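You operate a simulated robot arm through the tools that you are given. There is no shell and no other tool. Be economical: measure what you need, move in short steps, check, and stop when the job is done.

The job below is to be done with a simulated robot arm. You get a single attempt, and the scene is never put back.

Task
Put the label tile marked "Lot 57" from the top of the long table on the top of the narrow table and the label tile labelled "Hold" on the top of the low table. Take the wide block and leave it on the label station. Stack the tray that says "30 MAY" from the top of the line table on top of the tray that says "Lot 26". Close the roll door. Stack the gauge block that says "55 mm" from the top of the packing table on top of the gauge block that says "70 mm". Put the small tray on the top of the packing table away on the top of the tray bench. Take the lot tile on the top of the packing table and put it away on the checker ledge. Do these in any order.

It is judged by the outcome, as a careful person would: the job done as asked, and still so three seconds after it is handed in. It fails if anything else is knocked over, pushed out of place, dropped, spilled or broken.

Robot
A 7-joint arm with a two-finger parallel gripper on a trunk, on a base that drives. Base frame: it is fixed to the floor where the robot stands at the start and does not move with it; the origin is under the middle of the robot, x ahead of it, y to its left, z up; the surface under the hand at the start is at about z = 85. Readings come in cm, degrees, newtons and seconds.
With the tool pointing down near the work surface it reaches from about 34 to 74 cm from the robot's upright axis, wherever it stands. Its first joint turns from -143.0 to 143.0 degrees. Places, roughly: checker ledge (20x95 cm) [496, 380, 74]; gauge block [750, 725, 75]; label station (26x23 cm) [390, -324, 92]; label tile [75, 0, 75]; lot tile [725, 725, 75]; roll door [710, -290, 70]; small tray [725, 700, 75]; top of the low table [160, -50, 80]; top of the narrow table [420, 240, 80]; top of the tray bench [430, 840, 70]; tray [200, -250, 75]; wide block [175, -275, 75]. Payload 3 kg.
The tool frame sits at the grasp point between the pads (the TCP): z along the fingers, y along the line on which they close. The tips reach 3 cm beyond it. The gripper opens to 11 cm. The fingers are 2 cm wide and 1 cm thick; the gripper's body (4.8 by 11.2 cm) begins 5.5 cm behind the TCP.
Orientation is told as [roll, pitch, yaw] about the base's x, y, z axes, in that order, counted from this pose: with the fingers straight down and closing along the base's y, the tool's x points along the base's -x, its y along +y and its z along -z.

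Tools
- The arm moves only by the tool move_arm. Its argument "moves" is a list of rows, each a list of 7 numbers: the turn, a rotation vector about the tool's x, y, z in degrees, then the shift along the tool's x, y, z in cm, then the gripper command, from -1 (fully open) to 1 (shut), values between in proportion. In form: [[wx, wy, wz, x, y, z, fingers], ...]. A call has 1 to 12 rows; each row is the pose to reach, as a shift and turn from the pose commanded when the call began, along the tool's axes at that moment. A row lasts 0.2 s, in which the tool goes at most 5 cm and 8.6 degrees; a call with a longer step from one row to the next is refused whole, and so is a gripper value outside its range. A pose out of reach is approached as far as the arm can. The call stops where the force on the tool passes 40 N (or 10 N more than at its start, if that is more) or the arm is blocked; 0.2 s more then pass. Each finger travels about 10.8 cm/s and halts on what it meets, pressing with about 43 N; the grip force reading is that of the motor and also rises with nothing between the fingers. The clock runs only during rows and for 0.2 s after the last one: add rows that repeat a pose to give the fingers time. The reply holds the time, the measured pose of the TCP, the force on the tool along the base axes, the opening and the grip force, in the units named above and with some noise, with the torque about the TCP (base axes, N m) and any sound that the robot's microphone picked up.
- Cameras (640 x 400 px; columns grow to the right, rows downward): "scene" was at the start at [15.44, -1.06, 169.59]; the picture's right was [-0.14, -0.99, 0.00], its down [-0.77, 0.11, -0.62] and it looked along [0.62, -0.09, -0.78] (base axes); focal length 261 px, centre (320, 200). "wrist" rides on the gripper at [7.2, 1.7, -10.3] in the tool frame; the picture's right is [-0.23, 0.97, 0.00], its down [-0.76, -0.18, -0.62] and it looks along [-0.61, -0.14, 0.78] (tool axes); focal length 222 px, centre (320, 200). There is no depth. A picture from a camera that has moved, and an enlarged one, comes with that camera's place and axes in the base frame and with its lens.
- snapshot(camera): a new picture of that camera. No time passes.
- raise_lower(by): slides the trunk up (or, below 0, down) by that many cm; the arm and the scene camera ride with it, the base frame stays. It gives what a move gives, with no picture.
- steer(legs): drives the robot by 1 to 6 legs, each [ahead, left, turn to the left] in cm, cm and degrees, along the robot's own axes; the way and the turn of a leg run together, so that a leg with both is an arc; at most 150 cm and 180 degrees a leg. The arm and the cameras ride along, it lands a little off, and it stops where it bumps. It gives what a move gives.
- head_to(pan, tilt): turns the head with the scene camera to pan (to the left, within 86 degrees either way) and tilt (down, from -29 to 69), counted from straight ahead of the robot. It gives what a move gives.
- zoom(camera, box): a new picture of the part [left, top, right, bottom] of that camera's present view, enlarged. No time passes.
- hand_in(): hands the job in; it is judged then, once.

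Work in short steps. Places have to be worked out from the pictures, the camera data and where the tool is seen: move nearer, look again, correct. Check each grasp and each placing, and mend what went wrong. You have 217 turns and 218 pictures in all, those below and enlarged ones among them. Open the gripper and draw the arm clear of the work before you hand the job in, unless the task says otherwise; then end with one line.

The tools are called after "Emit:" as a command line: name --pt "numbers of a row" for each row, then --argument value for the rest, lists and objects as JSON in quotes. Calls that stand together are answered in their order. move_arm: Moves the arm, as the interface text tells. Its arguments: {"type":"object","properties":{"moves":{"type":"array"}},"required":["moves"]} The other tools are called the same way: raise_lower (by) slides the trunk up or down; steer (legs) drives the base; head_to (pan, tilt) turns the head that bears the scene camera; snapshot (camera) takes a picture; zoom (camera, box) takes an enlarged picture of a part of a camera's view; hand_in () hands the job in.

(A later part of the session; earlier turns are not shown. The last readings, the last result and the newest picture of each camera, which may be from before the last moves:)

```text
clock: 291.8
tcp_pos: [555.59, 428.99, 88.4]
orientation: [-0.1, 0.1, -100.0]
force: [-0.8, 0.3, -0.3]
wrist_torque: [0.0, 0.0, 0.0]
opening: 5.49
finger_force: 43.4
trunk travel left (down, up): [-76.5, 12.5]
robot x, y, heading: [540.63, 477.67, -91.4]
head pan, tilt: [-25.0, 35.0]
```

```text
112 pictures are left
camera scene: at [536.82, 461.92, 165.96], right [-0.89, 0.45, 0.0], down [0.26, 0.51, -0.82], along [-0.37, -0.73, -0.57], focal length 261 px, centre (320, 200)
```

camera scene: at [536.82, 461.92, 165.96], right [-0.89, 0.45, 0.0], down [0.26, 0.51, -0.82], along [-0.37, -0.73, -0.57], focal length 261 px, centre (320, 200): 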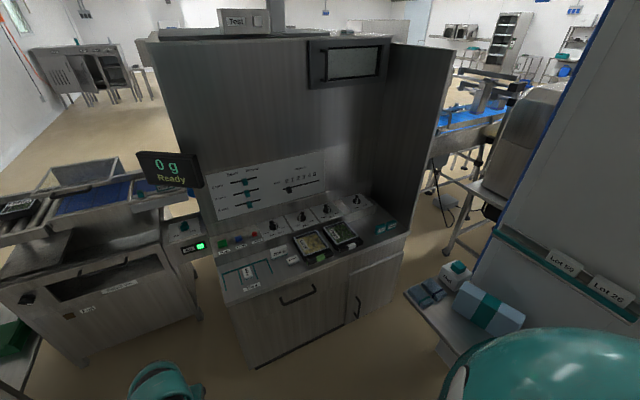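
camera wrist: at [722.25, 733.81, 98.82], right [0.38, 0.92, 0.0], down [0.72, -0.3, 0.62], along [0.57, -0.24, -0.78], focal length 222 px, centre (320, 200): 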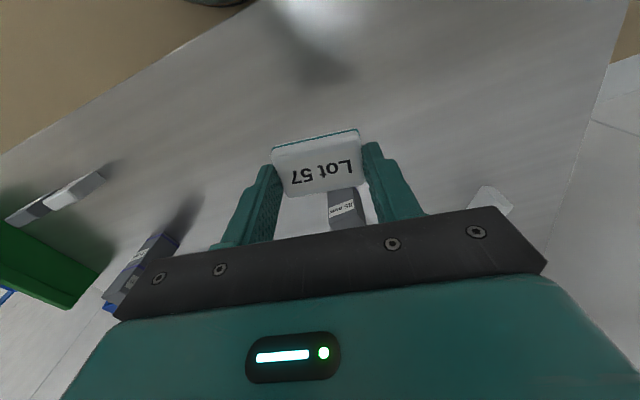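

Emit:
zoom --camera "scene" --box '[190, 180, 430, 320]'

```text
2.67 times, centred on (310, 250) of scene
camera zoom: at [536.82, 461.92, 165.96], right [-0.89, 0.45, 0.0], down [0.26, 0.51, -0.82], along [-0.37, -0.73, -0.57], focal length 695 px, centre (347, 67)
```

zoom: 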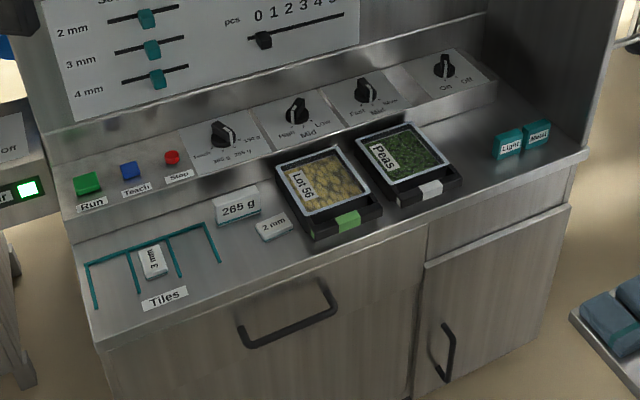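

The ledge has a free gap between the "Peas" tray and the "Light/Metal" blocks. A wall shelf limits x to ≳505 for the base. I drive to about (508,440) and look.

Emit:
steer --legs '[[36, -33, 1.4]]'

Emit:
head_to --pan -25 --tilt 55

Emit:
snapshot --camera "scene"

Emit:
snapshot --camera "wrist"

```text
clock: 294.6
tcp_pos: [523.93, 395.58, 88.4]
orientation: [0.0, 0.1, -98.5]
force: [-0.2, 0.1, 0.0]
wrist_torque: [0.01, 0.0, -0.02]
opening: 5.48
finger_force: 42.9
trunk travel left (down, up): [-76.5, 12.5]
robot x, y, heading: [507.82, 444.36, -90.4]
head pan, tilt: [-25.0, 35.0]
```

```text
clock: 295.4
tcp_pos: [524.0, 395.76, 88.36]
orientation: [-0.2, 0.0, -98.4]
force: [0.2, -0.1, 0.0]
wrist_torque: [-0.04, -0.03, 0.0]
opening: 5.46
finger_force: 43.4
trunk travel left (down, up): [-76.5, 12.5]
robot x, y, heading: [507.86, 444.28, -90.6]
head pan, tilt: [-25.0, 55.0]
```

```text
110 pictures are left
camera scene: at [504.92, 429.43, 163.14], right [-0.9, 0.43, 0.0], down [0.35, 0.74, -0.57], along [-0.24, -0.52, -0.82], focal length 261 px, centre (320, 200)
```

scene: 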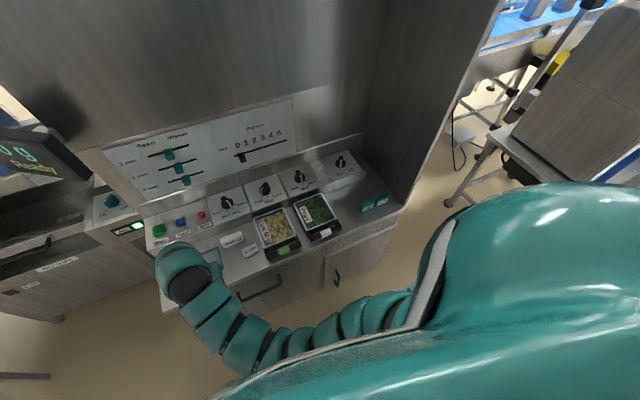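

```text
109 pictures are left
camera wrist: at [526.67, 402.59, 98.74], right [0.93, -0.37, 0.0], down [-0.29, -0.73, 0.62], along [-0.23, -0.58, -0.78], focal length 222 px, centre (320, 200)
```

wrist: 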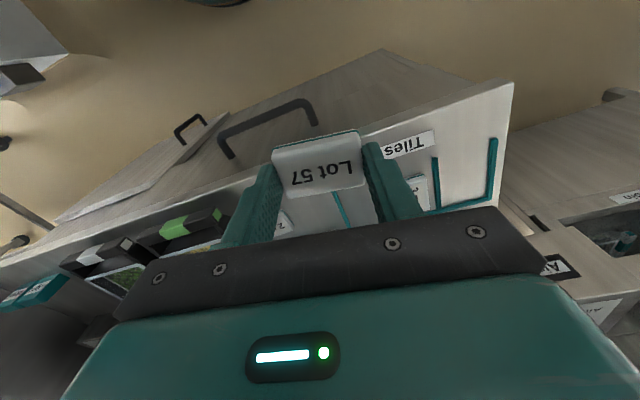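

The gap spans x≈464–478, y up to 394. I swing the tile over toward (475,393) first, then nudge the base.

Emit:
move_arm --pt "0 0 0 -0.8 -4.4 0 1" --pt "0 0 -1 -1.7 -8.8 0 1" --pt "0 0 -2 -2.5 -13.2 0 1" --pt "0 0 -3 -3.4 -17.6 0 1" --pt "0 0 -4 -4.2 -22 0 1" --pt "0 0 -5 -5.1 -26.4 0 1" --pt "0 0 -6 -6 -30.8 0 1" --pt "0 0 -7 -6.8 -35.2 0 1" --pt "0 0 -8 -7.7 -39.6 0 1" --pt "0 0 -8.4 -8.5 -44 0 1" --pt "0 0 -8.4 -9.3 -48.1 0 1" --pt "0 0 -8.4 -9.3 -48.1 0 1"

Emit:
steer --legs '[[8, -3, 0.6]]'

Emit:
snapshot --camera "wrist"

Emit:
snapshot --camera "scene"

```text
clock: 298.0
tcp_pos: [475.35, 393.47, 88.48]
orientation: [-0.2, 0.0, -90.0]
force: [0.1, 0.0, -0.6]
wrist_torque: [-0.01, 0.02, 0.03]
opening: 5.48
finger_force: 42.8
trunk travel left (down, up): [-76.5, 12.5]
robot x, y, heading: [508.09, 443.81, -90.5]
head pan, tilt: [-25.0, 55.0]
```

```text
clock: 299.1
tcp_pos: [472.83, 385.39, 88.36]
orientation: [-0.1, 0.2, -89.4]
force: [-0.2, 0.0, -0.5]
wrist_torque: [0.01, -0.02, 0.0]
opening: 5.45
finger_force: 42.9
trunk travel left (down, up): [-76.5, 12.5]
robot x, y, heading: [505.24, 436.07, -89.6]
head pan, tilt: [-25.0, 55.0]
```

```text
108 pictures are left
camera wrist: at [474.41, 392.65, 98.76], right [0.98, -0.22, 0.0], down [-0.17, -0.76, 0.62], along [-0.14, -0.61, -0.78], focal length 222 px, centre (320, 200)
```

wrist: 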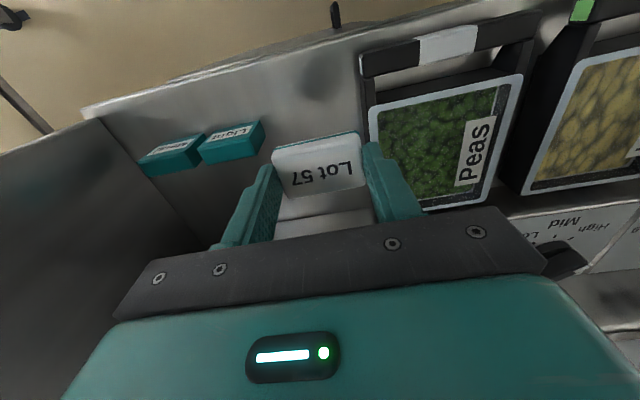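

```text
107 pictures are left
camera scene: at [502.0, 421.51, 163.12], right [-0.91, 0.42, 0.0], down [0.34, 0.75, -0.57], along [-0.24, -0.52, -0.82], focal length 261 px, centre (320, 200)
```

scene: 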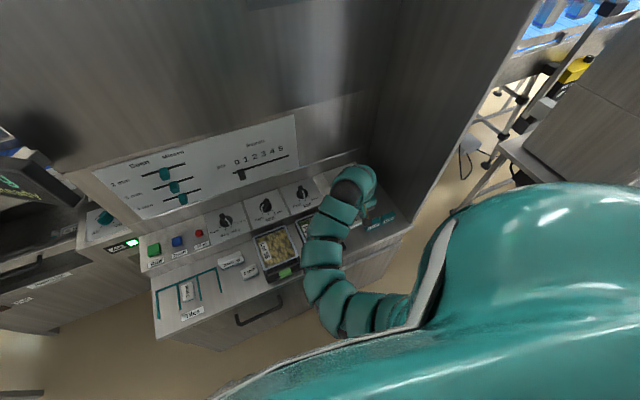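

Shift to (471.2,388) and descend to z≈80.

Emit:
move_arm --pt "0 0 0 2.6 -1.6 1 1" --pt "0 0 0 2.6 -1.6 4 1" --pt "0 0 0 2.6 -1.6 7 1" --pt "0 0 0 2.6 -1.6 8.5 1" --pt "0 0 0 2.6 -1.6 8.5 1"

Emit:
snapshot --camera "wrist"

```text
clock: 300.3
tcp_pos: [470.94, 388.13, 79.81]
orientation: [-0.1, 0.0, -89.5]
force: [0.7, -0.2, -1.0]
wrist_torque: [0.01, -0.01, 0.01]
opening: 5.46
finger_force: 43.1
trunk travel left (down, up): [-76.5, 12.5]
robot x, y, heading: [504.92, 436.28, -89.6]
head pan, tilt: [-25.0, 55.0]
```

```text
106 pictures are left
camera wrist: at [472.62, 395.37, 90.23], right [0.98, -0.22, 0.0], down [-0.17, -0.76, 0.62], along [-0.14, -0.61, -0.78], focal length 222 px, centre (320, 200)
```

wrist: 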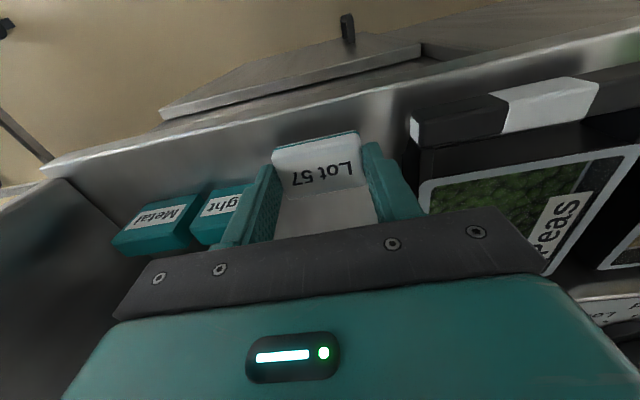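

Clear on both sides. Lower gently to contact.

Emit:
move_arm --pt "0 0 0 0.3 0 0.6 1" --pt "0 0 0 0.3 0 1.2 1" --pt "0 0 0 0.3 0 1.6 1" --pt "0 0 0 0.3 0 1.9 1" --pt "0 0 0 0.3 0 2.1 1" --pt "0 0 0 0.3 0 2.3 1"

Emit:
zoom --camera "wrist" --box '[200, 80, 440, 230]'

```text
clock: 301.7
tcp_pos: [471.39, 388.49, 77.61]
orientation: [-0.1, 0.0, -89.5]
force: [-0.6, 0.5, -0.8]
wrist_torque: [-0.03, -0.03, 0.0]
opening: 5.47
finger_force: 43.1
trunk travel left (down, up): [-76.5, 12.5]
robot x, y, heading: [505.53, 436.45, -89.6]
head pan, tilt: [-25.0, 55.0]
```

```text
2.67 times, centred on (320, 155) of wrist
camera zoom: at [472.83, 395.65, 88.0], right [0.98, -0.22, 0.0], down [-0.17, -0.76, 0.62], along [-0.14, -0.61, -0.78], focal length 592 px, centre (320, 320)
```

zoom: 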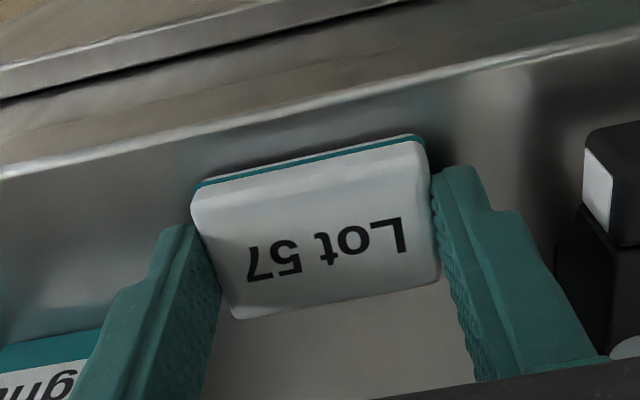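

Close to the surface; go the last millimetres.

Emit:
move_arm --pt "0 0 0 0 0 0.25 1" --pt "0 0 0 0 0 0.5 1" --pt "0 0 0 0 0 0.75 1" --pt "0 0 0 0 0 0.95 1" --pt "0 0 0 0 0 1.1 1"

```text
clock: 302.6
tcp_pos: [471.14, 388.24, 77.43]
orientation: [-0.4, -0.5, -89.4]
force: [3.3, 4.4, 27.6]
wrist_torque: [0.51, -0.21, -0.07]
opening: 5.45
finger_force: 42.9
trunk travel left (down, up): [-76.5, 12.5]
robot x, y, heading: [505.05, 436.24, -89.8]
head pan, tilt: [-25.0, 55.0]
stopped in row 4: the force on the tool passed its limit at 42 N (the readings are from after the stop); the commanded pose is now the measured one
```

Contact. Release to ~6.7 cm and lift.

Emit:
move_arm --pt "0 0 0 0 0 0 0.1" --pt "0 0 0 0 0 0 -0.15" --pt "0 0 0 0 0 0 -0.2" --pt "0 0 0 0 0 -3 -0.2" --pt "0 0 0 0 0 -6 -0.2" --pt "0 0 0 0 0 -10 -0.2" --pt "0 0 0 2 0 -14 -0.2"

Emit:
snapshot --camera "wrist"

```text
clock: 304.2
tcp_pos: [471.07, 390.24, 90.89]
orientation: [-0.2, -0.3, -89.4]
force: [-0.3, -0.1, 0.5]
wrist_torque: [-0.04, 0.01, 0.01]
opening: 6.61
finger_force: 0.1
trunk travel left (down, up): [-76.5, 12.5]
robot x, y, heading: [505.33, 436.14, -89.6]
head pan, tilt: [-25.0, 55.0]
```

```text
104 pictures are left
camera wrist: at [472.75, 397.59, 101.17], right [0.98, -0.22, 0.0], down [-0.17, -0.76, 0.63], along [-0.14, -0.61, -0.78], focal length 222 px, centre (320, 200)
```

wrist: 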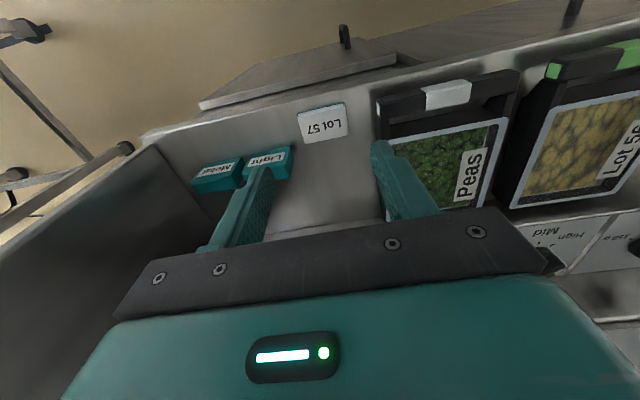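

Lot tile is on the ledge. I back away, recentre the arm, and head south through the passage.

Emit:
steer --legs '[[-40, 0, 0]]'

Emit:
move_arm --pt "0 0 0 0 4.5 0 -0.2" --pt "0 0 0 0 9 0 -0.2" --pt "0 0 0 0 13.5 0 -0.2" --pt "0 0 0 0 18 0 -0.2" --pt "0 0 0 0 22.5 0 -0.2" --pt "0 0 0 0 27 0 -0.2" --pt "0 0 0 0 31 0 -0.2" --pt "0 0 0 0 34 0 -0.2"

Emit:
steer --legs '[[0, 115, 0], [0, 115, 0], [150, 0, 0], [150, 0, 0], [150, 0, 0], [20, 0, 0]]'

Emit:
head_to --pan 0 --tilt 20

Emit:
snapshot --camera "scene"

```text
clock: 306.6
tcp_pos: [470.87, 429.59, 90.84]
orientation: [-0.2, -0.3, -89.7]
force: [-0.5, 0.6, -0.8]
wrist_torque: [0.02, 0.02, 0.01]
opening: 6.63
finger_force: 0.0
trunk travel left (down, up): [-76.5, 12.5]
robot x, y, heading: [504.67, 475.45, -89.9]
head pan, tilt: [-25.0, 55.0]
```

```text
clock: 308.4
tcp_pos: [504.92, 429.72, 90.51]
orientation: [-0.3, -0.3, -89.8]
force: [-0.4, 1.2, -0.1]
wrist_torque: [0.01, -0.03, 0.03]
opening: 6.6
finger_force: 0.1
trunk travel left (down, up): [-76.5, 12.5]
robot x, y, heading: [504.73, 475.42, -89.7]
head pan, tilt: [-25.0, 55.0]
```

```text
clock: 342.0
tcp_pos: [721.45, -42.09, 90.48]
orientation: [-0.3, -0.1, -90.4]
force: [0.2, 0.3, 0.1]
wrist_torque: [0.01, 0.0, -0.02]
opening: 6.64
finger_force: 0.1
trunk travel left (down, up): [-76.5, 12.5]
robot x, y, heading: [722.17, 3.89, -90.5]
head pan, tilt: [-25.0, 55.0]
```

```text
clock: 343.0
tcp_pos: [721.48, -42.01, 90.58]
orientation: [-0.2, -0.3, -90.4]
force: [0.0, 0.5, -1.5]
wrist_torque: [0.01, -0.01, 0.0]
opening: 6.62
finger_force: 0.1
trunk travel left (down, up): [-76.5, 12.5]
robot x, y, heading: [722.05, 3.76, -90.3]
head pan, tilt: [0.0, 20.0]
```

```text
103 pictures are left
camera scene: at [721.71, -13.55, 168.34], right [-1.0, 0.01, 0.0], down [0.0, 0.34, -0.94], along [-0.01, -0.94, -0.34], focal length 261 px, centre (320, 200)
```

scene: 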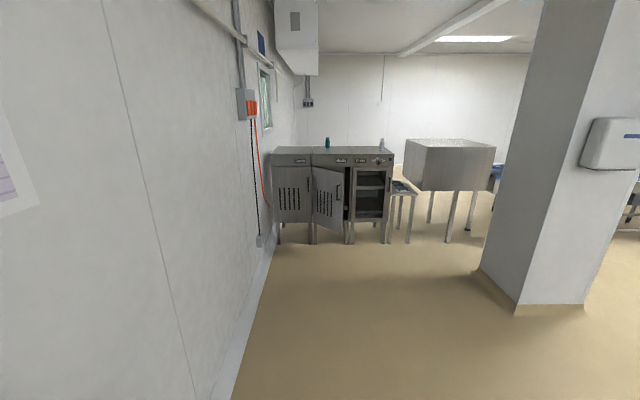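

Emit:
zoom --camera "scene" --box '[250, 125, 430, 255]'

```text
3.08 times, centred on (340, 190) of scene
camera zoom: at [721.71, -13.55, 168.34], right [-1.0, 0.01, 0.0], down [0.0, 0.34, -0.94], along [-0.01, -0.94, -0.34], focal length 802 px, centre (258, 231)
```

zoom: 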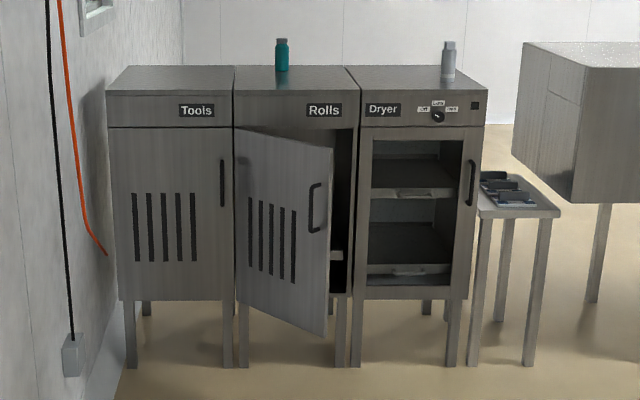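

The "Rolls" cabinet door is ajar ≈42°, hinged at x≈725 with its face line at y≈-311. I drive up in front with the closed hand leading at x≈705, and look.

Emit:
steer --legs '[[60, -16, 0], [120, 0, 0], [40, 0, 0]]'

Emit:
move_arm --pt "0 0 0 0 0 0 0.4" --pt "0 0 0 0 0 0 1" --pt "0 0 0 0 0 0 1" --pt "0 0 0 0 0 0 1"

Emit:
head_to --pan 0 --tilt 45

Emit:
snapshot --camera "scene"

```text
clock: 354.3
tcp_pos: [703.22, -263.13, 90.52]
orientation: [-0.2, -0.2, -89.9]
force: [-0.9, -1.0, 0.6]
wrist_torque: [0.0, 0.01, 0.01]
opening: 6.6
finger_force: 0.2
trunk travel left (down, up): [-76.5, 12.5]
robot x, y, heading: [703.45, -217.42, -90.0]
head pan, tilt: [0.0, 20.0]
```

```text
clock: 355.3
tcp_pos: [703.28, -263.13, 90.62]
orientation: [-0.3, -0.3, -89.9]
force: [-0.1, -0.9, 0.1]
wrist_torque: [0.03, 0.02, -0.03]
opening: 0.02
finger_force: 37.6
trunk travel left (down, up): [-76.5, 12.5]
robot x, y, heading: [703.14, -217.78, -90.1]
head pan, tilt: [0.0, 20.0]
```

```text
clock: 356.2
tcp_pos: [703.18, -263.04, 90.46]
orientation: [-0.2, -0.3, -89.9]
force: [0.1, -1.3, -0.7]
wrist_torque: [0.0, 0.0, -0.02]
opening: 0.0
finger_force: 37.7
trunk travel left (down, up): [-76.5, 12.5]
robot x, y, heading: [703.3, -217.15, -89.8]
head pan, tilt: [0.0, 45.0]
```

```text
101 pictures are left
camera scene: at [703.21, -233.46, 164.49], right [-1.0, 0.0, 0.0], down [0.0, 0.71, -0.71], along [0.0, -0.71, -0.71], focal length 261 px, centre (320, 200)
```

scene: 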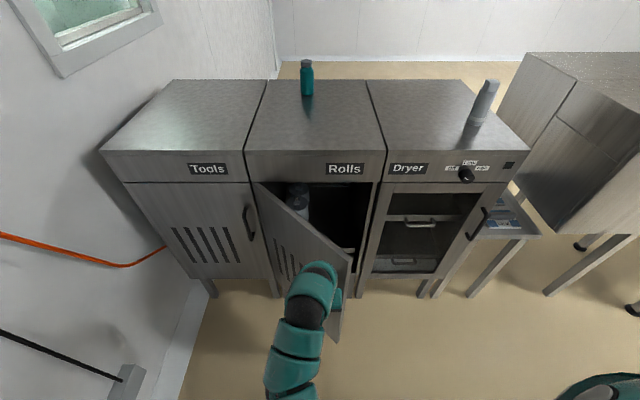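

Door top ≈z 97, angle ≈45°, hand above the handle level. I drive ahead slowly to push it.

Emit:
steer --legs '[[22, 0, 0], [12, 0, 0]]'

Emit:
snapshot --camera "scene"

```text
clock: 358.7
tcp_pos: [703.2, -297.61, 90.42]
orientation: [-0.2, -0.2, -89.8]
force: [-0.2, 0.4, -0.7]
wrist_torque: [0.03, -0.02, -0.02]
opening: 0.02
finger_force: 37.4
trunk travel left (down, up): [-76.5, 12.5]
robot x, y, heading: [703.39, -251.67, -89.7]
head pan, tilt: [0.0, 45.0]
```

```text
100 pictures are left
camera scene: at [703.19, -268.05, 164.46], right [-1.0, 0.0, 0.0], down [0.0, 0.71, -0.71], along [0.0, -0.71, -0.71], focal length 261 px, centre (320, 200)
```

scene: 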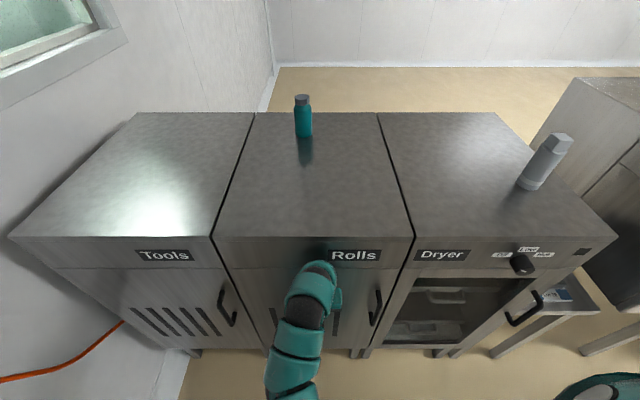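

Emit:
zoom --camera "scene" --box '[200, 225, 440, 375]'

```text
2.67 times, centred on (320, 300) of scene
camera zoom: at [703.19, -268.05, 164.46], right [-1.0, 0.0, 0.0], down [0.0, 0.71, -0.71], along [0.0, -0.71, -0.71], focal length 695 px, centre (320, -67)
```

zoom: 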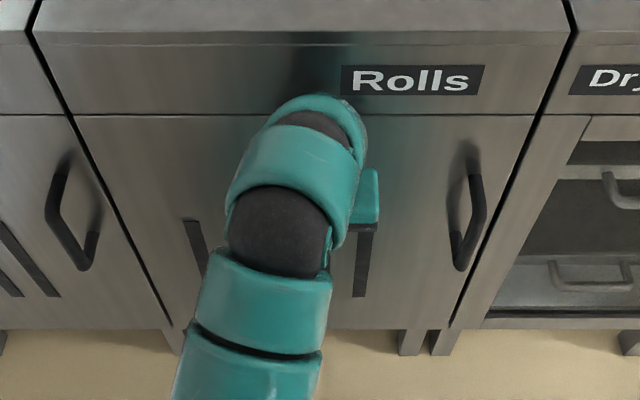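

It looks shut; I press gently with the arm to make sure.

Emit:
move_arm --pt "0 0 0 -0.7 0 0 1" --pt "0 0 0 -1.4 0 0 1" --pt "0 0 0 -2.1 0 0 1" --pt "0 0 0 -2.8 0 0 1" --pt "0 0 0 -3.5 0 0 1" --pt "0 0 0 -4.2 0 0 1" --pt "0 0 0 -5 0 0 1" --pt "0 0 0 -6 0 0 1"

```text
clock: 359.8
tcp_pos: [703.17, -299.38, 90.66]
orientation: [-0.2, 0.3, -89.9]
force: [-1.1, 24.4, 10.7]
wrist_torque: [-2.89, -0.08, -0.27]
opening: 0.0
finger_force: 37.7
trunk travel left (down, up): [-76.5, 12.5]
robot x, y, heading: [703.33, -251.59, -90.2]
head pan, tilt: [0.0, 45.0]
stopped in row 5: the force on the tool passed its limit at 51 N (the readings are from after the stop); the commanded pose is now the measured one
```

Firm stop: door is shut. I back off and check.

Emit:
steer --legs '[[-60, 0, 0]]'

Emit:
snapshot --camera "scene"

```text
clock: 363.2
tcp_pos: [703.16, -238.47, 90.49]
orientation: [-0.2, 0.4, -90.1]
force: [-0.2, 0.1, 0.0]
wrist_torque: [-0.02, -0.01, 0.01]
opening: 0.0
finger_force: 37.5
trunk travel left (down, up): [-76.5, 12.5]
robot x, y, heading: [703.48, -190.56, -90.1]
head pan, tilt: [0.0, 45.0]
```

```text
98 pictures are left
camera scene: at [703.28, -206.6, 164.49], right [-1.0, 0.0, 0.0], down [0.0, 0.71, -0.71], along [0.0, -0.71, -0.71], focal length 261 px, centre (320, 200)
```

scene: 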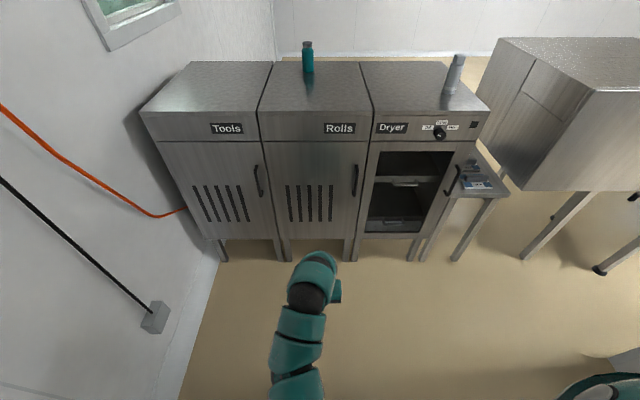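

Door closed. I turn west and look for the line table and label station.

Emit:
steer --legs '[[0, 0, -90]]'

Emit:
head_to --pan 0 --tilt 20

Emit:
snapshot --camera "scene"

```text
clock: 367.3
tcp_pos: [655.3, -191.81, 90.48]
orientation: [-0.1, 0.4, -178.2]
force: [0.9, 0.2, -0.6]
wrist_torque: [0.01, 0.0, 0.0]
opening: 0.01
finger_force: 37.7
trunk travel left (down, up): [-76.5, 12.5]
robot x, y, heading: [703.31, -190.73, -178.4]
head pan, tilt: [0.0, 45.0]
```

```text
clock: 368.2
tcp_pos: [655.41, -191.75, 90.44]
orientation: [-0.2, 0.4, -178.3]
force: [0.0, -0.2, -0.9]
wrist_torque: [0.03, -0.04, 0.0]
opening: 0.0
finger_force: 37.8
trunk travel left (down, up): [-76.5, 12.5]
robot x, y, heading: [703.24, -190.49, -178.5]
head pan, tilt: [0.0, 20.0]
```

```text
97 pictures are left
camera scene: at [686.04, -190.99, 168.34], right [-0.03, 1.0, 0.0], down [0.34, 0.01, -0.94], along [-0.94, -0.03, -0.34], focal length 261 px, centre (320, 200)
```

scene: 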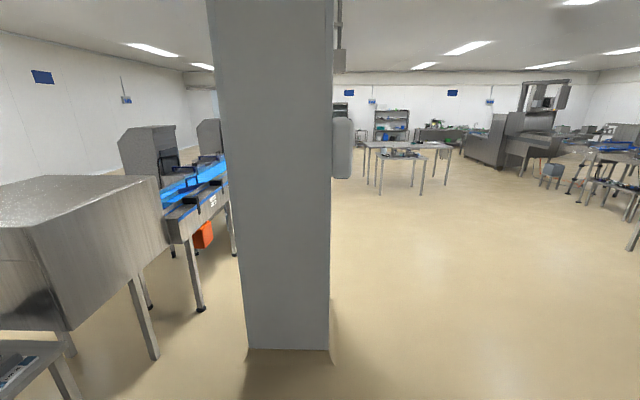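

A pillar stands at x≈547, y -246…-188. I pass it on the north side and move west.

Emit:
steer --legs '[[0, -68, -1.5], [150, 0, 0], [120, 0, 0]]'

Emit:
head_to --pan 60 --tilt 25

Emit:
snapshot --camera "scene"

Emit:
head_to --pan 15 --tilt 25

Emit:
snapshot --camera "scene"

```text
clock: 384.9
tcp_pos: [381.61, -126.49, 90.34]
orientation: [-0.3, 0.4, -179.7]
force: [-0.2, 0.0, 0.4]
wrist_torque: [-0.01, 0.03, 0.01]
opening: 0.0
finger_force: 37.7
trunk travel left (down, up): [-76.5, 12.5]
robot x, y, heading: [429.55, -126.54, -180.0]
head pan, tilt: [0.0, 20.0]
```

```text
clock: 386.2
tcp_pos: [381.64, -126.46, 90.32]
orientation: [-0.3, 0.4, -179.7]
force: [0.1, -0.9, 0.0]
wrist_torque: [0.01, 0.01, -0.02]
opening: 0.01
finger_force: 37.6
trunk travel left (down, up): [-76.5, 12.5]
robot x, y, heading: [429.62, -126.72, -180.1]
head pan, tilt: [60.0, 25.0]
```

```text
96 pictures are left
camera scene: at [417.0, -134.38, 167.54], right [-0.87, 0.5, 0.0], down [0.21, 0.37, -0.91], along [-0.45, -0.79, -0.42], focal length 261 px, centre (320, 200)
```

scene: 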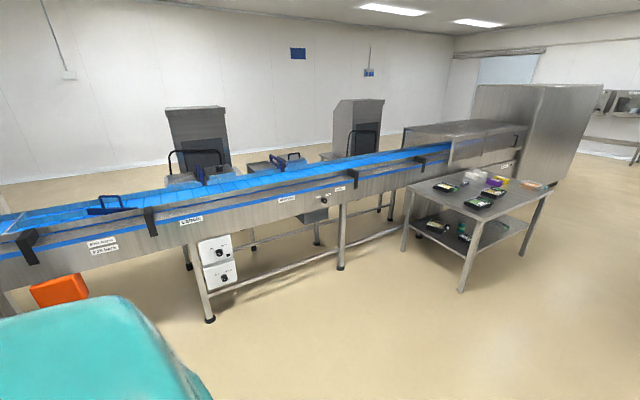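

```text
clock: 387.3
tcp_pos: [381.54, -126.49, 90.29]
orientation: [-0.1, 0.3, -179.7]
force: [0.5, -0.6, 0.0]
wrist_torque: [0.05, -0.01, -0.05]
opening: 0.01
finger_force: 37.3
trunk travel left (down, up): [-76.5, 12.5]
robot x, y, heading: [429.68, -125.85, -179.7]
head pan, tilt: [15.0, 25.0]
```

```text
95 pictures are left
camera scene: at [412.71, -128.8, 167.54], right [-0.26, 0.97, 0.0], down [0.41, 0.11, -0.91], along [-0.87, -0.24, -0.42], focal length 261 px, centre (320, 200)
```

scene: 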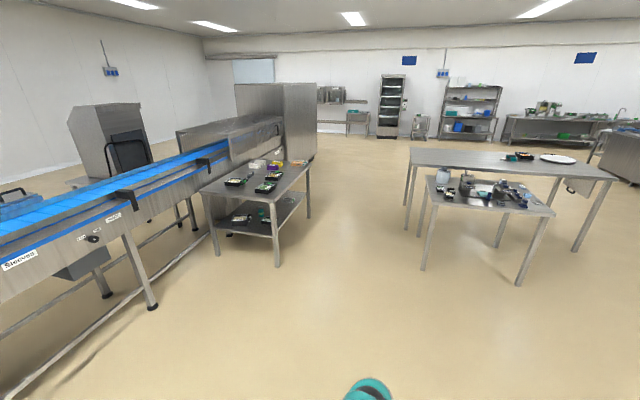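

Emit:
head_to --pan 70 --tilt 25

Emit:
zoom --camera "scene" --box '[180, 120, 480, 310]'

Emit:
head_to --pan 35 --tilt 25

Emit:
zoom --camera "scene" --box '[280, 140, 460, 270]'

```text
clock: 388.5
tcp_pos: [381.62, -126.52, 90.37]
orientation: [-0.3, 0.4, -179.7]
force: [0.0, 0.2, 0.4]
wrist_torque: [-0.02, 0.0, 0.05]
opening: 0.01
finger_force: 37.4
trunk travel left (down, up): [-76.5, 12.5]
robot x, y, heading: [429.76, -125.92, -179.9]
head pan, tilt: [70.0, 25.0]
```

```text
2.11 times, centred on (330, 215) of scene
camera zoom: at [418.46, -135.05, 167.54], right [-0.94, 0.34, 0.0], down [0.14, 0.4, -0.91], along [-0.31, -0.85, -0.42], focal length 549 px, centre (299, 168)
```

zoom: 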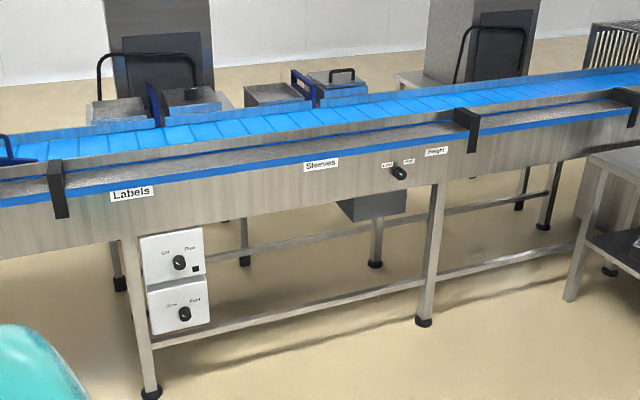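

```text
clock: 389.5
tcp_pos: [381.59, -126.44, 90.45]
orientation: [-0.2, 0.4, -179.8]
force: [0.0, 0.6, 0.0]
wrist_torque: [0.01, 0.01, -0.01]
opening: 0.0
finger_force: 37.5
trunk travel left (down, up): [-76.5, 12.5]
robot x, y, heading: [429.74, -126.58, -180.0]
head pan, tilt: [35.0, 25.0]
```

```text
3.08 times, centred on (370, 205) of scene
camera zoom: at [414.07, -131.7, 167.54], right [-0.58, 0.82, 0.0], down [0.35, 0.24, -0.91], along [-0.74, -0.52, -0.42], focal length 802 px, centre (166, 185)
```

zoom: 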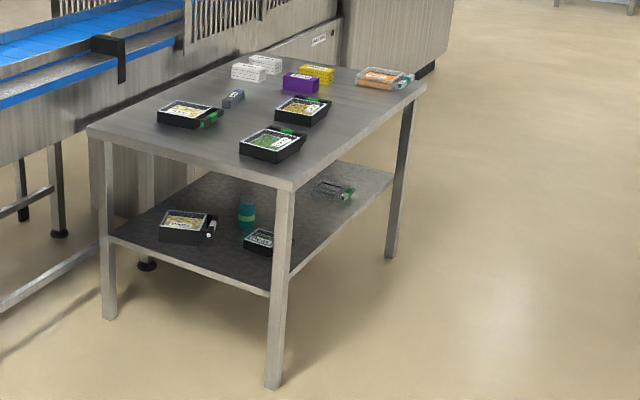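

Objects are on the line table (x≈121–233, y≈-293…-217); a grey block near (178,-268) is likely the "wide" one. I drive to its north side.

Emit:
steer --legs '[[0, 26, 0], [130, 0, 0], [112, 0, 0], [0, 0, 90]]'

Emit:
head_to --pan 0 --tilt 45

Emit:
snapshot --camera "scene"

Emit:
zoom --camera "scene" --box '[200, 130, 440, 290]'

```text
clock: 406.6
tcp_pos: [190.59, -203.32, 90.38]
orientation: [-0.3, 0.4, -89.0]
force: [0.1, -0.2, 0.2]
wrist_torque: [0.02, -0.02, 0.01]
opening: 0.0
finger_force: 37.8
trunk travel left (down, up): [-76.5, 12.5]
robot x, y, heading: [189.67, -155.43, -89.2]
head pan, tilt: [35.0, 25.0]
```

```text
clock: 407.6
tcp_pos: [190.56, -203.38, 90.45]
orientation: [-0.1, 0.4, -89.1]
force: [-0.8, -0.2, 0.3]
wrist_torque: [-0.02, -0.03, 0.01]
opening: 0.01
finger_force: 37.7
trunk travel left (down, up): [-76.5, 12.5]
robot x, y, heading: [189.75, -155.2, -89.1]
head pan, tilt: [0.0, 45.0]
```

```text
92 pictures are left
camera scene: at [190.13, -171.42, 164.48], right [-1.0, -0.02, 0.0], down [-0.01, 0.71, -0.71], along [0.01, -0.71, -0.71], focal length 261 px, centre (320, 200)
```

scene: 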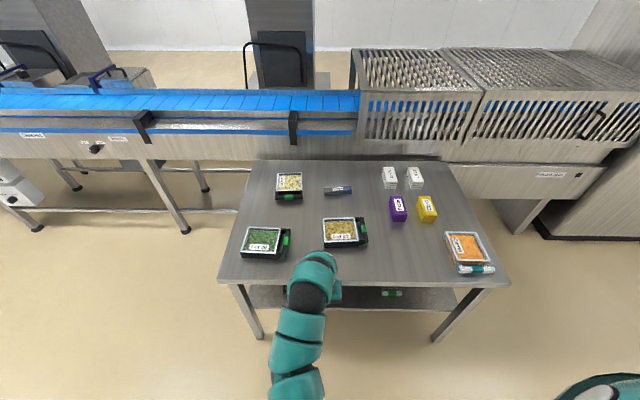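

```text
2.50 times, centred on (320, 210) of scene
camera zoom: at [190.13, -171.42, 164.48], right [-1.0, -0.02, 0.0], down [-0.01, 0.71, -0.71], along [0.01, -0.71, -0.71], focal length 652 px, centre (320, 175)
```

zoom: 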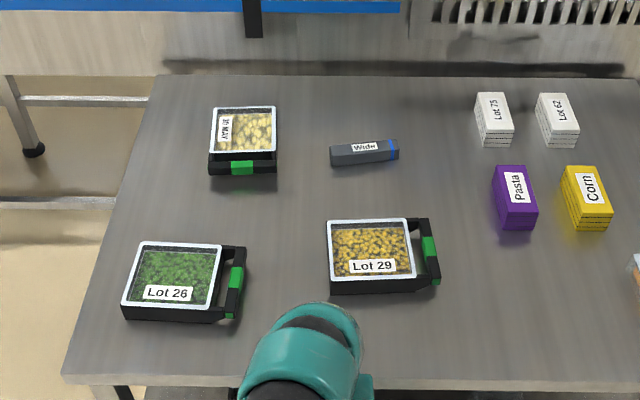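

Wide block at ≈(183,-266), "30 MAY" tray at ≈(207,-270), "Lot 26" tray at ≈(215,-234). I move closer (to y≈-188) and lower the trunk a little for reach.

Emit:
steer --legs '[[20, 7, 0], [12, 0, -0.8]]'

Emit:
head_to --pan 0 --tilt 50

Emit:
zoom --camera "scene" --box '[220, 100, 400, 280]'

Emit:
snapshot --camera "wrist"

```text
clock: 410.1
tcp_pos: [196.79, -235.3, 90.27]
orientation: [-0.2, 0.4, -90.0]
force: [0.9, -1.0, 0.0]
wrist_torque: [0.02, -0.02, 0.0]
opening: 0.0
finger_force: 37.8
trunk travel left (down, up): [-76.5, 12.5]
robot x, y, heading: [197.21, -187.26, -90.1]
head pan, tilt: [0.0, 45.0]
```

```text
clock: 410.7
tcp_pos: [196.91, -235.08, 90.41]
orientation: [-0.1, 0.3, -90.1]
force: [0.3, 0.9, 0.2]
wrist_torque: [-0.03, 0.02, -0.02]
opening: 0.01
finger_force: 37.8
trunk travel left (down, up): [-76.5, 12.5]
robot x, y, heading: [196.63, -187.2, -90.4]
head pan, tilt: [0.0, 50.0]
```

```text
2.22 times, centred on (310, 190) of scene
camera zoom: at [197.06, -202.74, 163.8], right [-1.0, 0.01, 0.0], down [0.0, 0.77, -0.64], along [0.0, -0.64, -0.77], focal length 579 px, centre (342, 222)
```

zoom: 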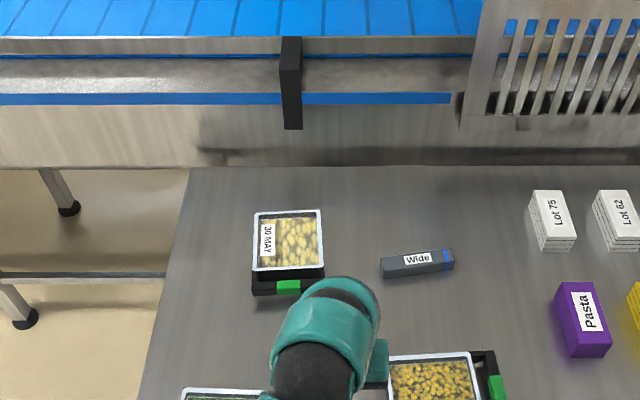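

```text
89 pictures are left
camera wrist: at [198.59, -227.96, 100.86], right [0.97, -0.23, -0.01], down [-0.18, -0.76, 0.62], along [-0.15, -0.6, -0.78], focal length 222 px, centre (320, 200)
```

wrist: 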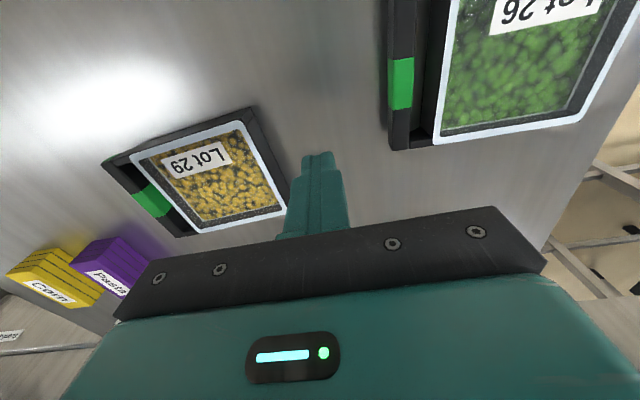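

30 MAY's body is ≈13 cm wide, so I'll use its handle (bar along x at y≈-260). I turn the tool to yaw 180 over it, open the fingers, and look.

Emit:
move_arm --pt "0 0 8 -2 1 -1 1" --pt "0 0 16 -4 2 -2 0.6" --pt "0 0 24 -6 3 -2 0.2" --pt "0 0 32 -8 4 -2 0.2" --pt "0 0 40 -10 5 -2 0.2" --pt "0 0 48 -12 6 -2 0.2" --pt "0 0 56 -14 7 -2 0.2" --pt "0 0 64 -16 8 -2 0.2" --pt "0 0 72 -18 9 -2 0.2" --pt "0 0 80 -20 10 -2 0.2" --pt "0 0 88 -22 10 -2 0.2" --pt "0 0 90 -23 10 -2 0.2"

Emit:
snapshot --camera "wrist"

```text
clock: 413.3
tcp_pos: [206.91, -258.28, 92.22]
orientation: [-0.4, -0.2, 179.7]
force: [-0.3, 0.7, -0.3]
wrist_torque: [-0.02, 0.0, 0.02]
opening: 4.4
finger_force: 0.2
trunk travel left (down, up): [-76.5, 12.5]
robot x, y, heading: [197.49, -187.17, -90.5]
head pan, tilt: [0.0, 50.0]
```

```text
88 pictures are left
camera wrist: at [214.03, -260.15, 102.53], right [-0.23, -0.97, -0.01], down [-0.76, 0.18, 0.63], along [-0.61, 0.15, -0.78], focal length 222 px, centre (320, 200)
```

wrist: 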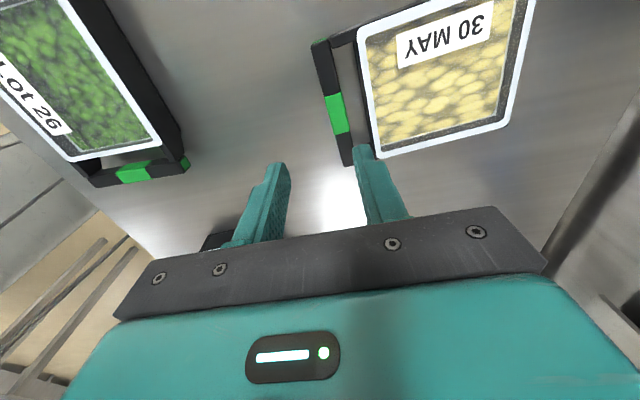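

Emit:
zoom --camera "wrist" --box '[290, 20, 410, 180]'

```text
2.50 times, centred on (350, 100) of wrist
camera zoom: at [214.03, -260.15, 102.53], right [-0.23, -0.97, -0.01], down [-0.76, 0.18, 0.63], along [-0.61, 0.15, -0.78], focal length 555 px, centre (245, 450)
```

zoom: 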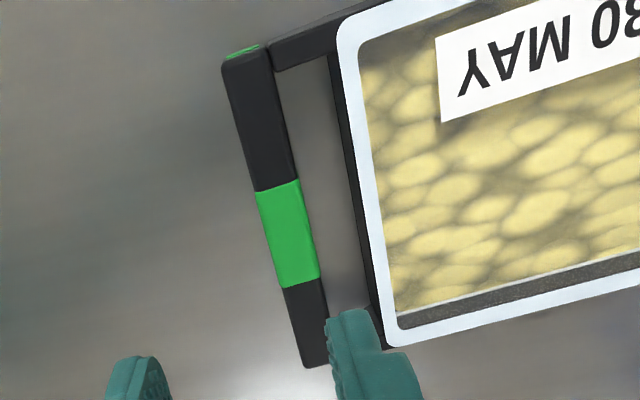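

Bar: centre (206.3,-260.0), ≈2 cm thick, gap ≈1.7 cm, yaw ≈+3°. I align with a 2.8 cm opening and come down to just above it.

Emit:
move_arm --pt "0 0 -3.2 -0.6 1.7 2 0.5" --pt "0 0 -3.2 -0.6 1.7 5 0.5" --pt "0 0 -3.2 -0.6 1.7 8 0.5" --pt "0 0 -3.2 -0.6 1.7 9.5 0.5" --pt "0 0 -3.2 -0.6 1.7 9.5 0.5"

Emit:
zoom --camera "wrist" --box '[240, 40, 440, 220]'

```text
clock: 414.5
tcp_pos: [205.71, -257.08, 83.65]
orientation: [-0.3, -0.2, -176.9]
force: [-0.1, 0.0, -0.5]
wrist_torque: [-0.01, 0.01, -0.01]
opening: 2.77
finger_force: 0.1
out of reach, approached as far as the arm can: row 1, 2, 3, 4, 5
trunk travel left (down, up): [-76.5, 12.5]
robot x, y, heading: [197.28, -186.91, -90.3]
head pan, tilt: [0.0, 50.0]
```

```text
2.22 times, centred on (340, 130) of wrist
camera zoom: at [213.08, -258.33, 93.93], right [-0.18, -0.98, 0.0], down [-0.77, 0.13, 0.63], along [-0.62, 0.11, -0.78], focal length 494 px, centre (276, 356)
```

zoom: 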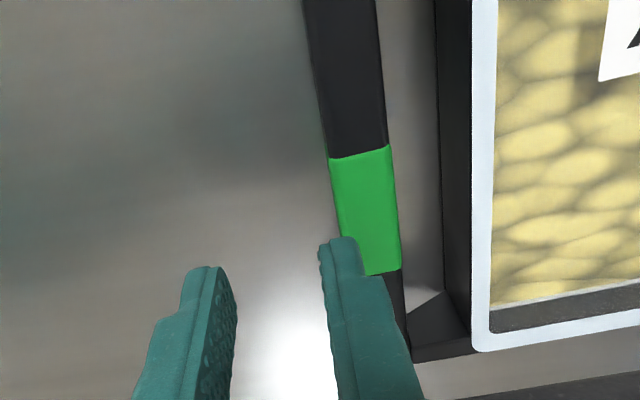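

Reach is short by 3 cm. I lift the arm, lower the trunk 16, and creep 2.5 cm forward.

Emit:
move_arm --pt "0 0 0 0 0 -4 0.5" --pt "0 0 0 0 0 -8 0.5" --pt "0 0 0 0 0 -12 0.5" --pt "0 0 0 0 0 -16 0.5" --pt "0 0 0 0 0 -18 0.5"

Emit:
raise_lower --by -16

Emit:
steer --legs '[[2.5, 0, 0]]'

Emit:
snapshot --camera "wrist"

```text
clock: 415.7
tcp_pos: [206.1, -257.3, 101.96]
orientation: [-0.3, -0.3, -176.9]
force: [0.2, 0.2, 0.0]
wrist_torque: [0.0, 0.0, -0.01]
opening: 2.77
finger_force: 0.1
trunk travel left (down, up): [-76.5, 12.5]
robot x, y, heading: [196.87, -187.07, -90.3]
head pan, tilt: [0.0, 50.0]
```

```text
clock: 417.6
tcp_pos: [206.02, -257.29, 85.79]
orientation: [-0.3, -0.2, -176.9]
force: [0.4, 0.1, -0.6]
wrist_torque: [-0.02, 0.03, 0.04]
opening: 2.75
finger_force: 0.0
trunk travel left (down, up): [-60.5, 28.5]
robot x, y, heading: [197.05, -186.91, -90.0]
head pan, tilt: [0.0, 50.0]
```

```text
clock: 418.4
tcp_pos: [205.79, -259.79, 85.74]
orientation: [-0.5, -0.2, -177.0]
force: [-0.1, -0.4, -0.2]
wrist_torque: [0.0, -0.01, 0.01]
opening: 2.71
finger_force: 0.0
trunk travel left (down, up): [-60.5, 28.5]
robot x, y, heading: [197.93, -190.03, -90.3]
head pan, tilt: [0.0, 50.0]
```

```text
85 pictures are left
camera wrist: at [213.16, -261.25, 96.07], right [-0.18, -0.98, -0.01], down [-0.77, 0.13, 0.63], along [-0.62, 0.12, -0.78], focal length 222 px, centre (320, 200)
```

wrist: 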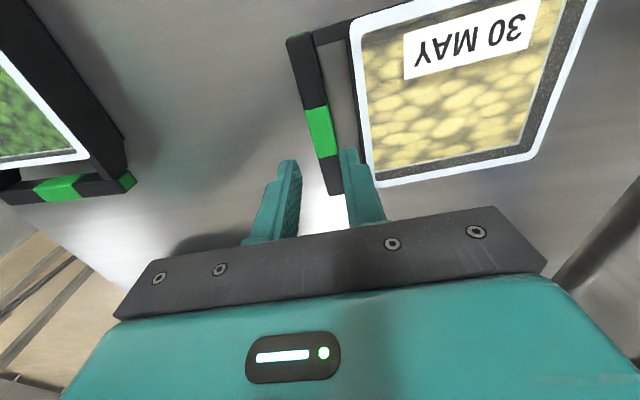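

Triangulated bar centre (206.05,-259.97, top ≈78). TCP is nearly right on it; descend with checks.

Emit:
move_arm --pt "0 0 0 0.2 0.2 1.5 0.5" --pt "0 0 0 0.2 0.2 3 0.5" --pt "0 0 0 0.2 0.2 4.2 0.5" --pt "0 0 0 0.2 0.2 4.2 0.5"

Emit:
zoom --camera "wrist" --box '[240, 40, 440, 220]'

```text
clock: 419.4
tcp_pos: [206.04, -259.96, 81.43]
orientation: [-0.4, -0.1, -177.0]
force: [0.2, -0.1, 0.6]
wrist_torque: [0.01, 0.01, 0.04]
opening: 2.74
finger_force: 0.0
trunk travel left (down, up): [-60.5, 28.5]
robot x, y, heading: [197.02, -189.68, -90.5]
head pan, tilt: [0.0, 50.0]
```

```text
2.22 times, centred on (340, 130) of wrist
camera zoom: at [213.32, -261.36, 91.87], right [-0.18, -0.98, -0.01], down [-0.77, 0.13, 0.63], along [-0.62, 0.11, -0.78], focal length 494 px, centre (276, 356)
```

zoom: 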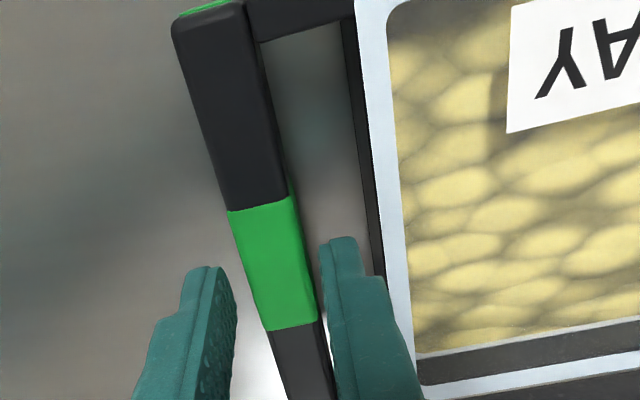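

Bar sits between the fingers with clearance both sides. Descend 2.7 more and close.

Emit:
move_arm --pt "0 0 0 0 0 0.9 0.5" --pt "0 0 0 0 0 1.8 0.5" --pt "0 0 0 0 0 2.6 0.5" --pt "0 0 0 0 0 2.6 0.5"

Emit:
snapshot --camera "wrist"

```text
clock: 420.4
tcp_pos: [206.2, -259.91, 78.99]
orientation: [-0.3, -0.2, -177.0]
force: [-0.8, 0.5, -0.1]
wrist_torque: [0.0, 0.0, 0.02]
opening: 2.78
finger_force: 0.1
trunk travel left (down, up): [-60.5, 28.5]
robot x, y, heading: [197.15, -189.45, -90.4]
head pan, tilt: [0.0, 50.0]
```

```text
83 pictures are left
camera wrist: at [213.45, -261.3, 89.39], right [-0.18, -0.98, -0.01], down [-0.77, 0.13, 0.63], along [-0.62, 0.11, -0.78], focal length 222 px, centre (320, 200)
```

wrist: 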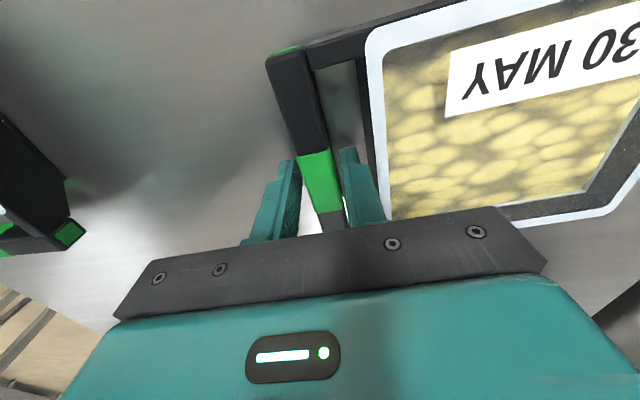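

Close and lift a little to see how it hangs.

Emit:
move_arm --pt "0 0 0 0 0 0 1" --pt "0 0 0 0 0 0 1" --pt "0 0 0 0 0 0 1" --pt "0 0 0 0 0 -1 1" --pt "0 0 0 0 0 -2 1" --pt "0 0 0 0 0 -3 1" --pt "0 0 0 0 0 -3 1"

Emit:
snapshot --camera "wrist"

Emit:
snapshot --camera "scene"

```text
clock: 422.0
tcp_pos: [205.92, -259.96, 81.87]
orientation: [-0.5, -0.1, -177.0]
force: [0.0, 0.5, -2.3]
wrist_torque: [0.22, 0.05, 0.01]
opening: 1.77
finger_force: 42.9
trunk travel left (down, up): [-60.5, 28.5]
robot x, y, heading: [197.14, -189.75, -90.3]
head pan, tilt: [0.0, 50.0]
```

```text
82 pictures are left
camera wrist: at [213.37, -261.29, 92.24], right [-0.18, -0.98, -0.01], down [-0.77, 0.13, 0.63], along [-0.62, 0.12, -0.78], focal length 222 px, centre (320, 200)
```

wrist: 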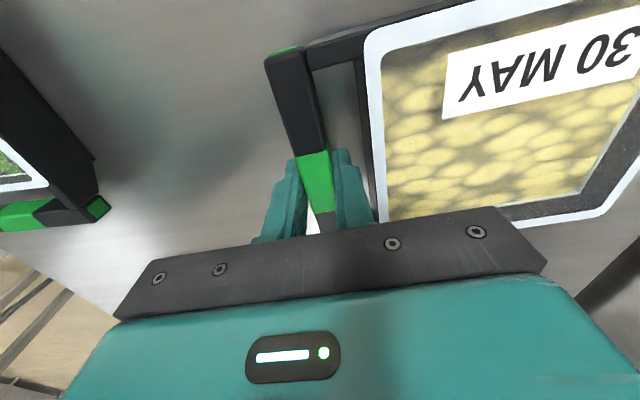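

```text
81 pictures are left
camera scene: at [197.03, -205.29, 147.78], right [-1.0, 0.01, 0.0], down [0.01, 0.77, -0.64], along [0.0, -0.64, -0.77], focal length 261 px, centre (320, 200)
```

scene: 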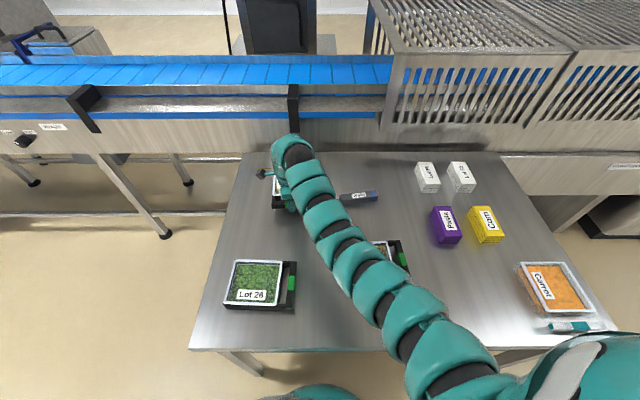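

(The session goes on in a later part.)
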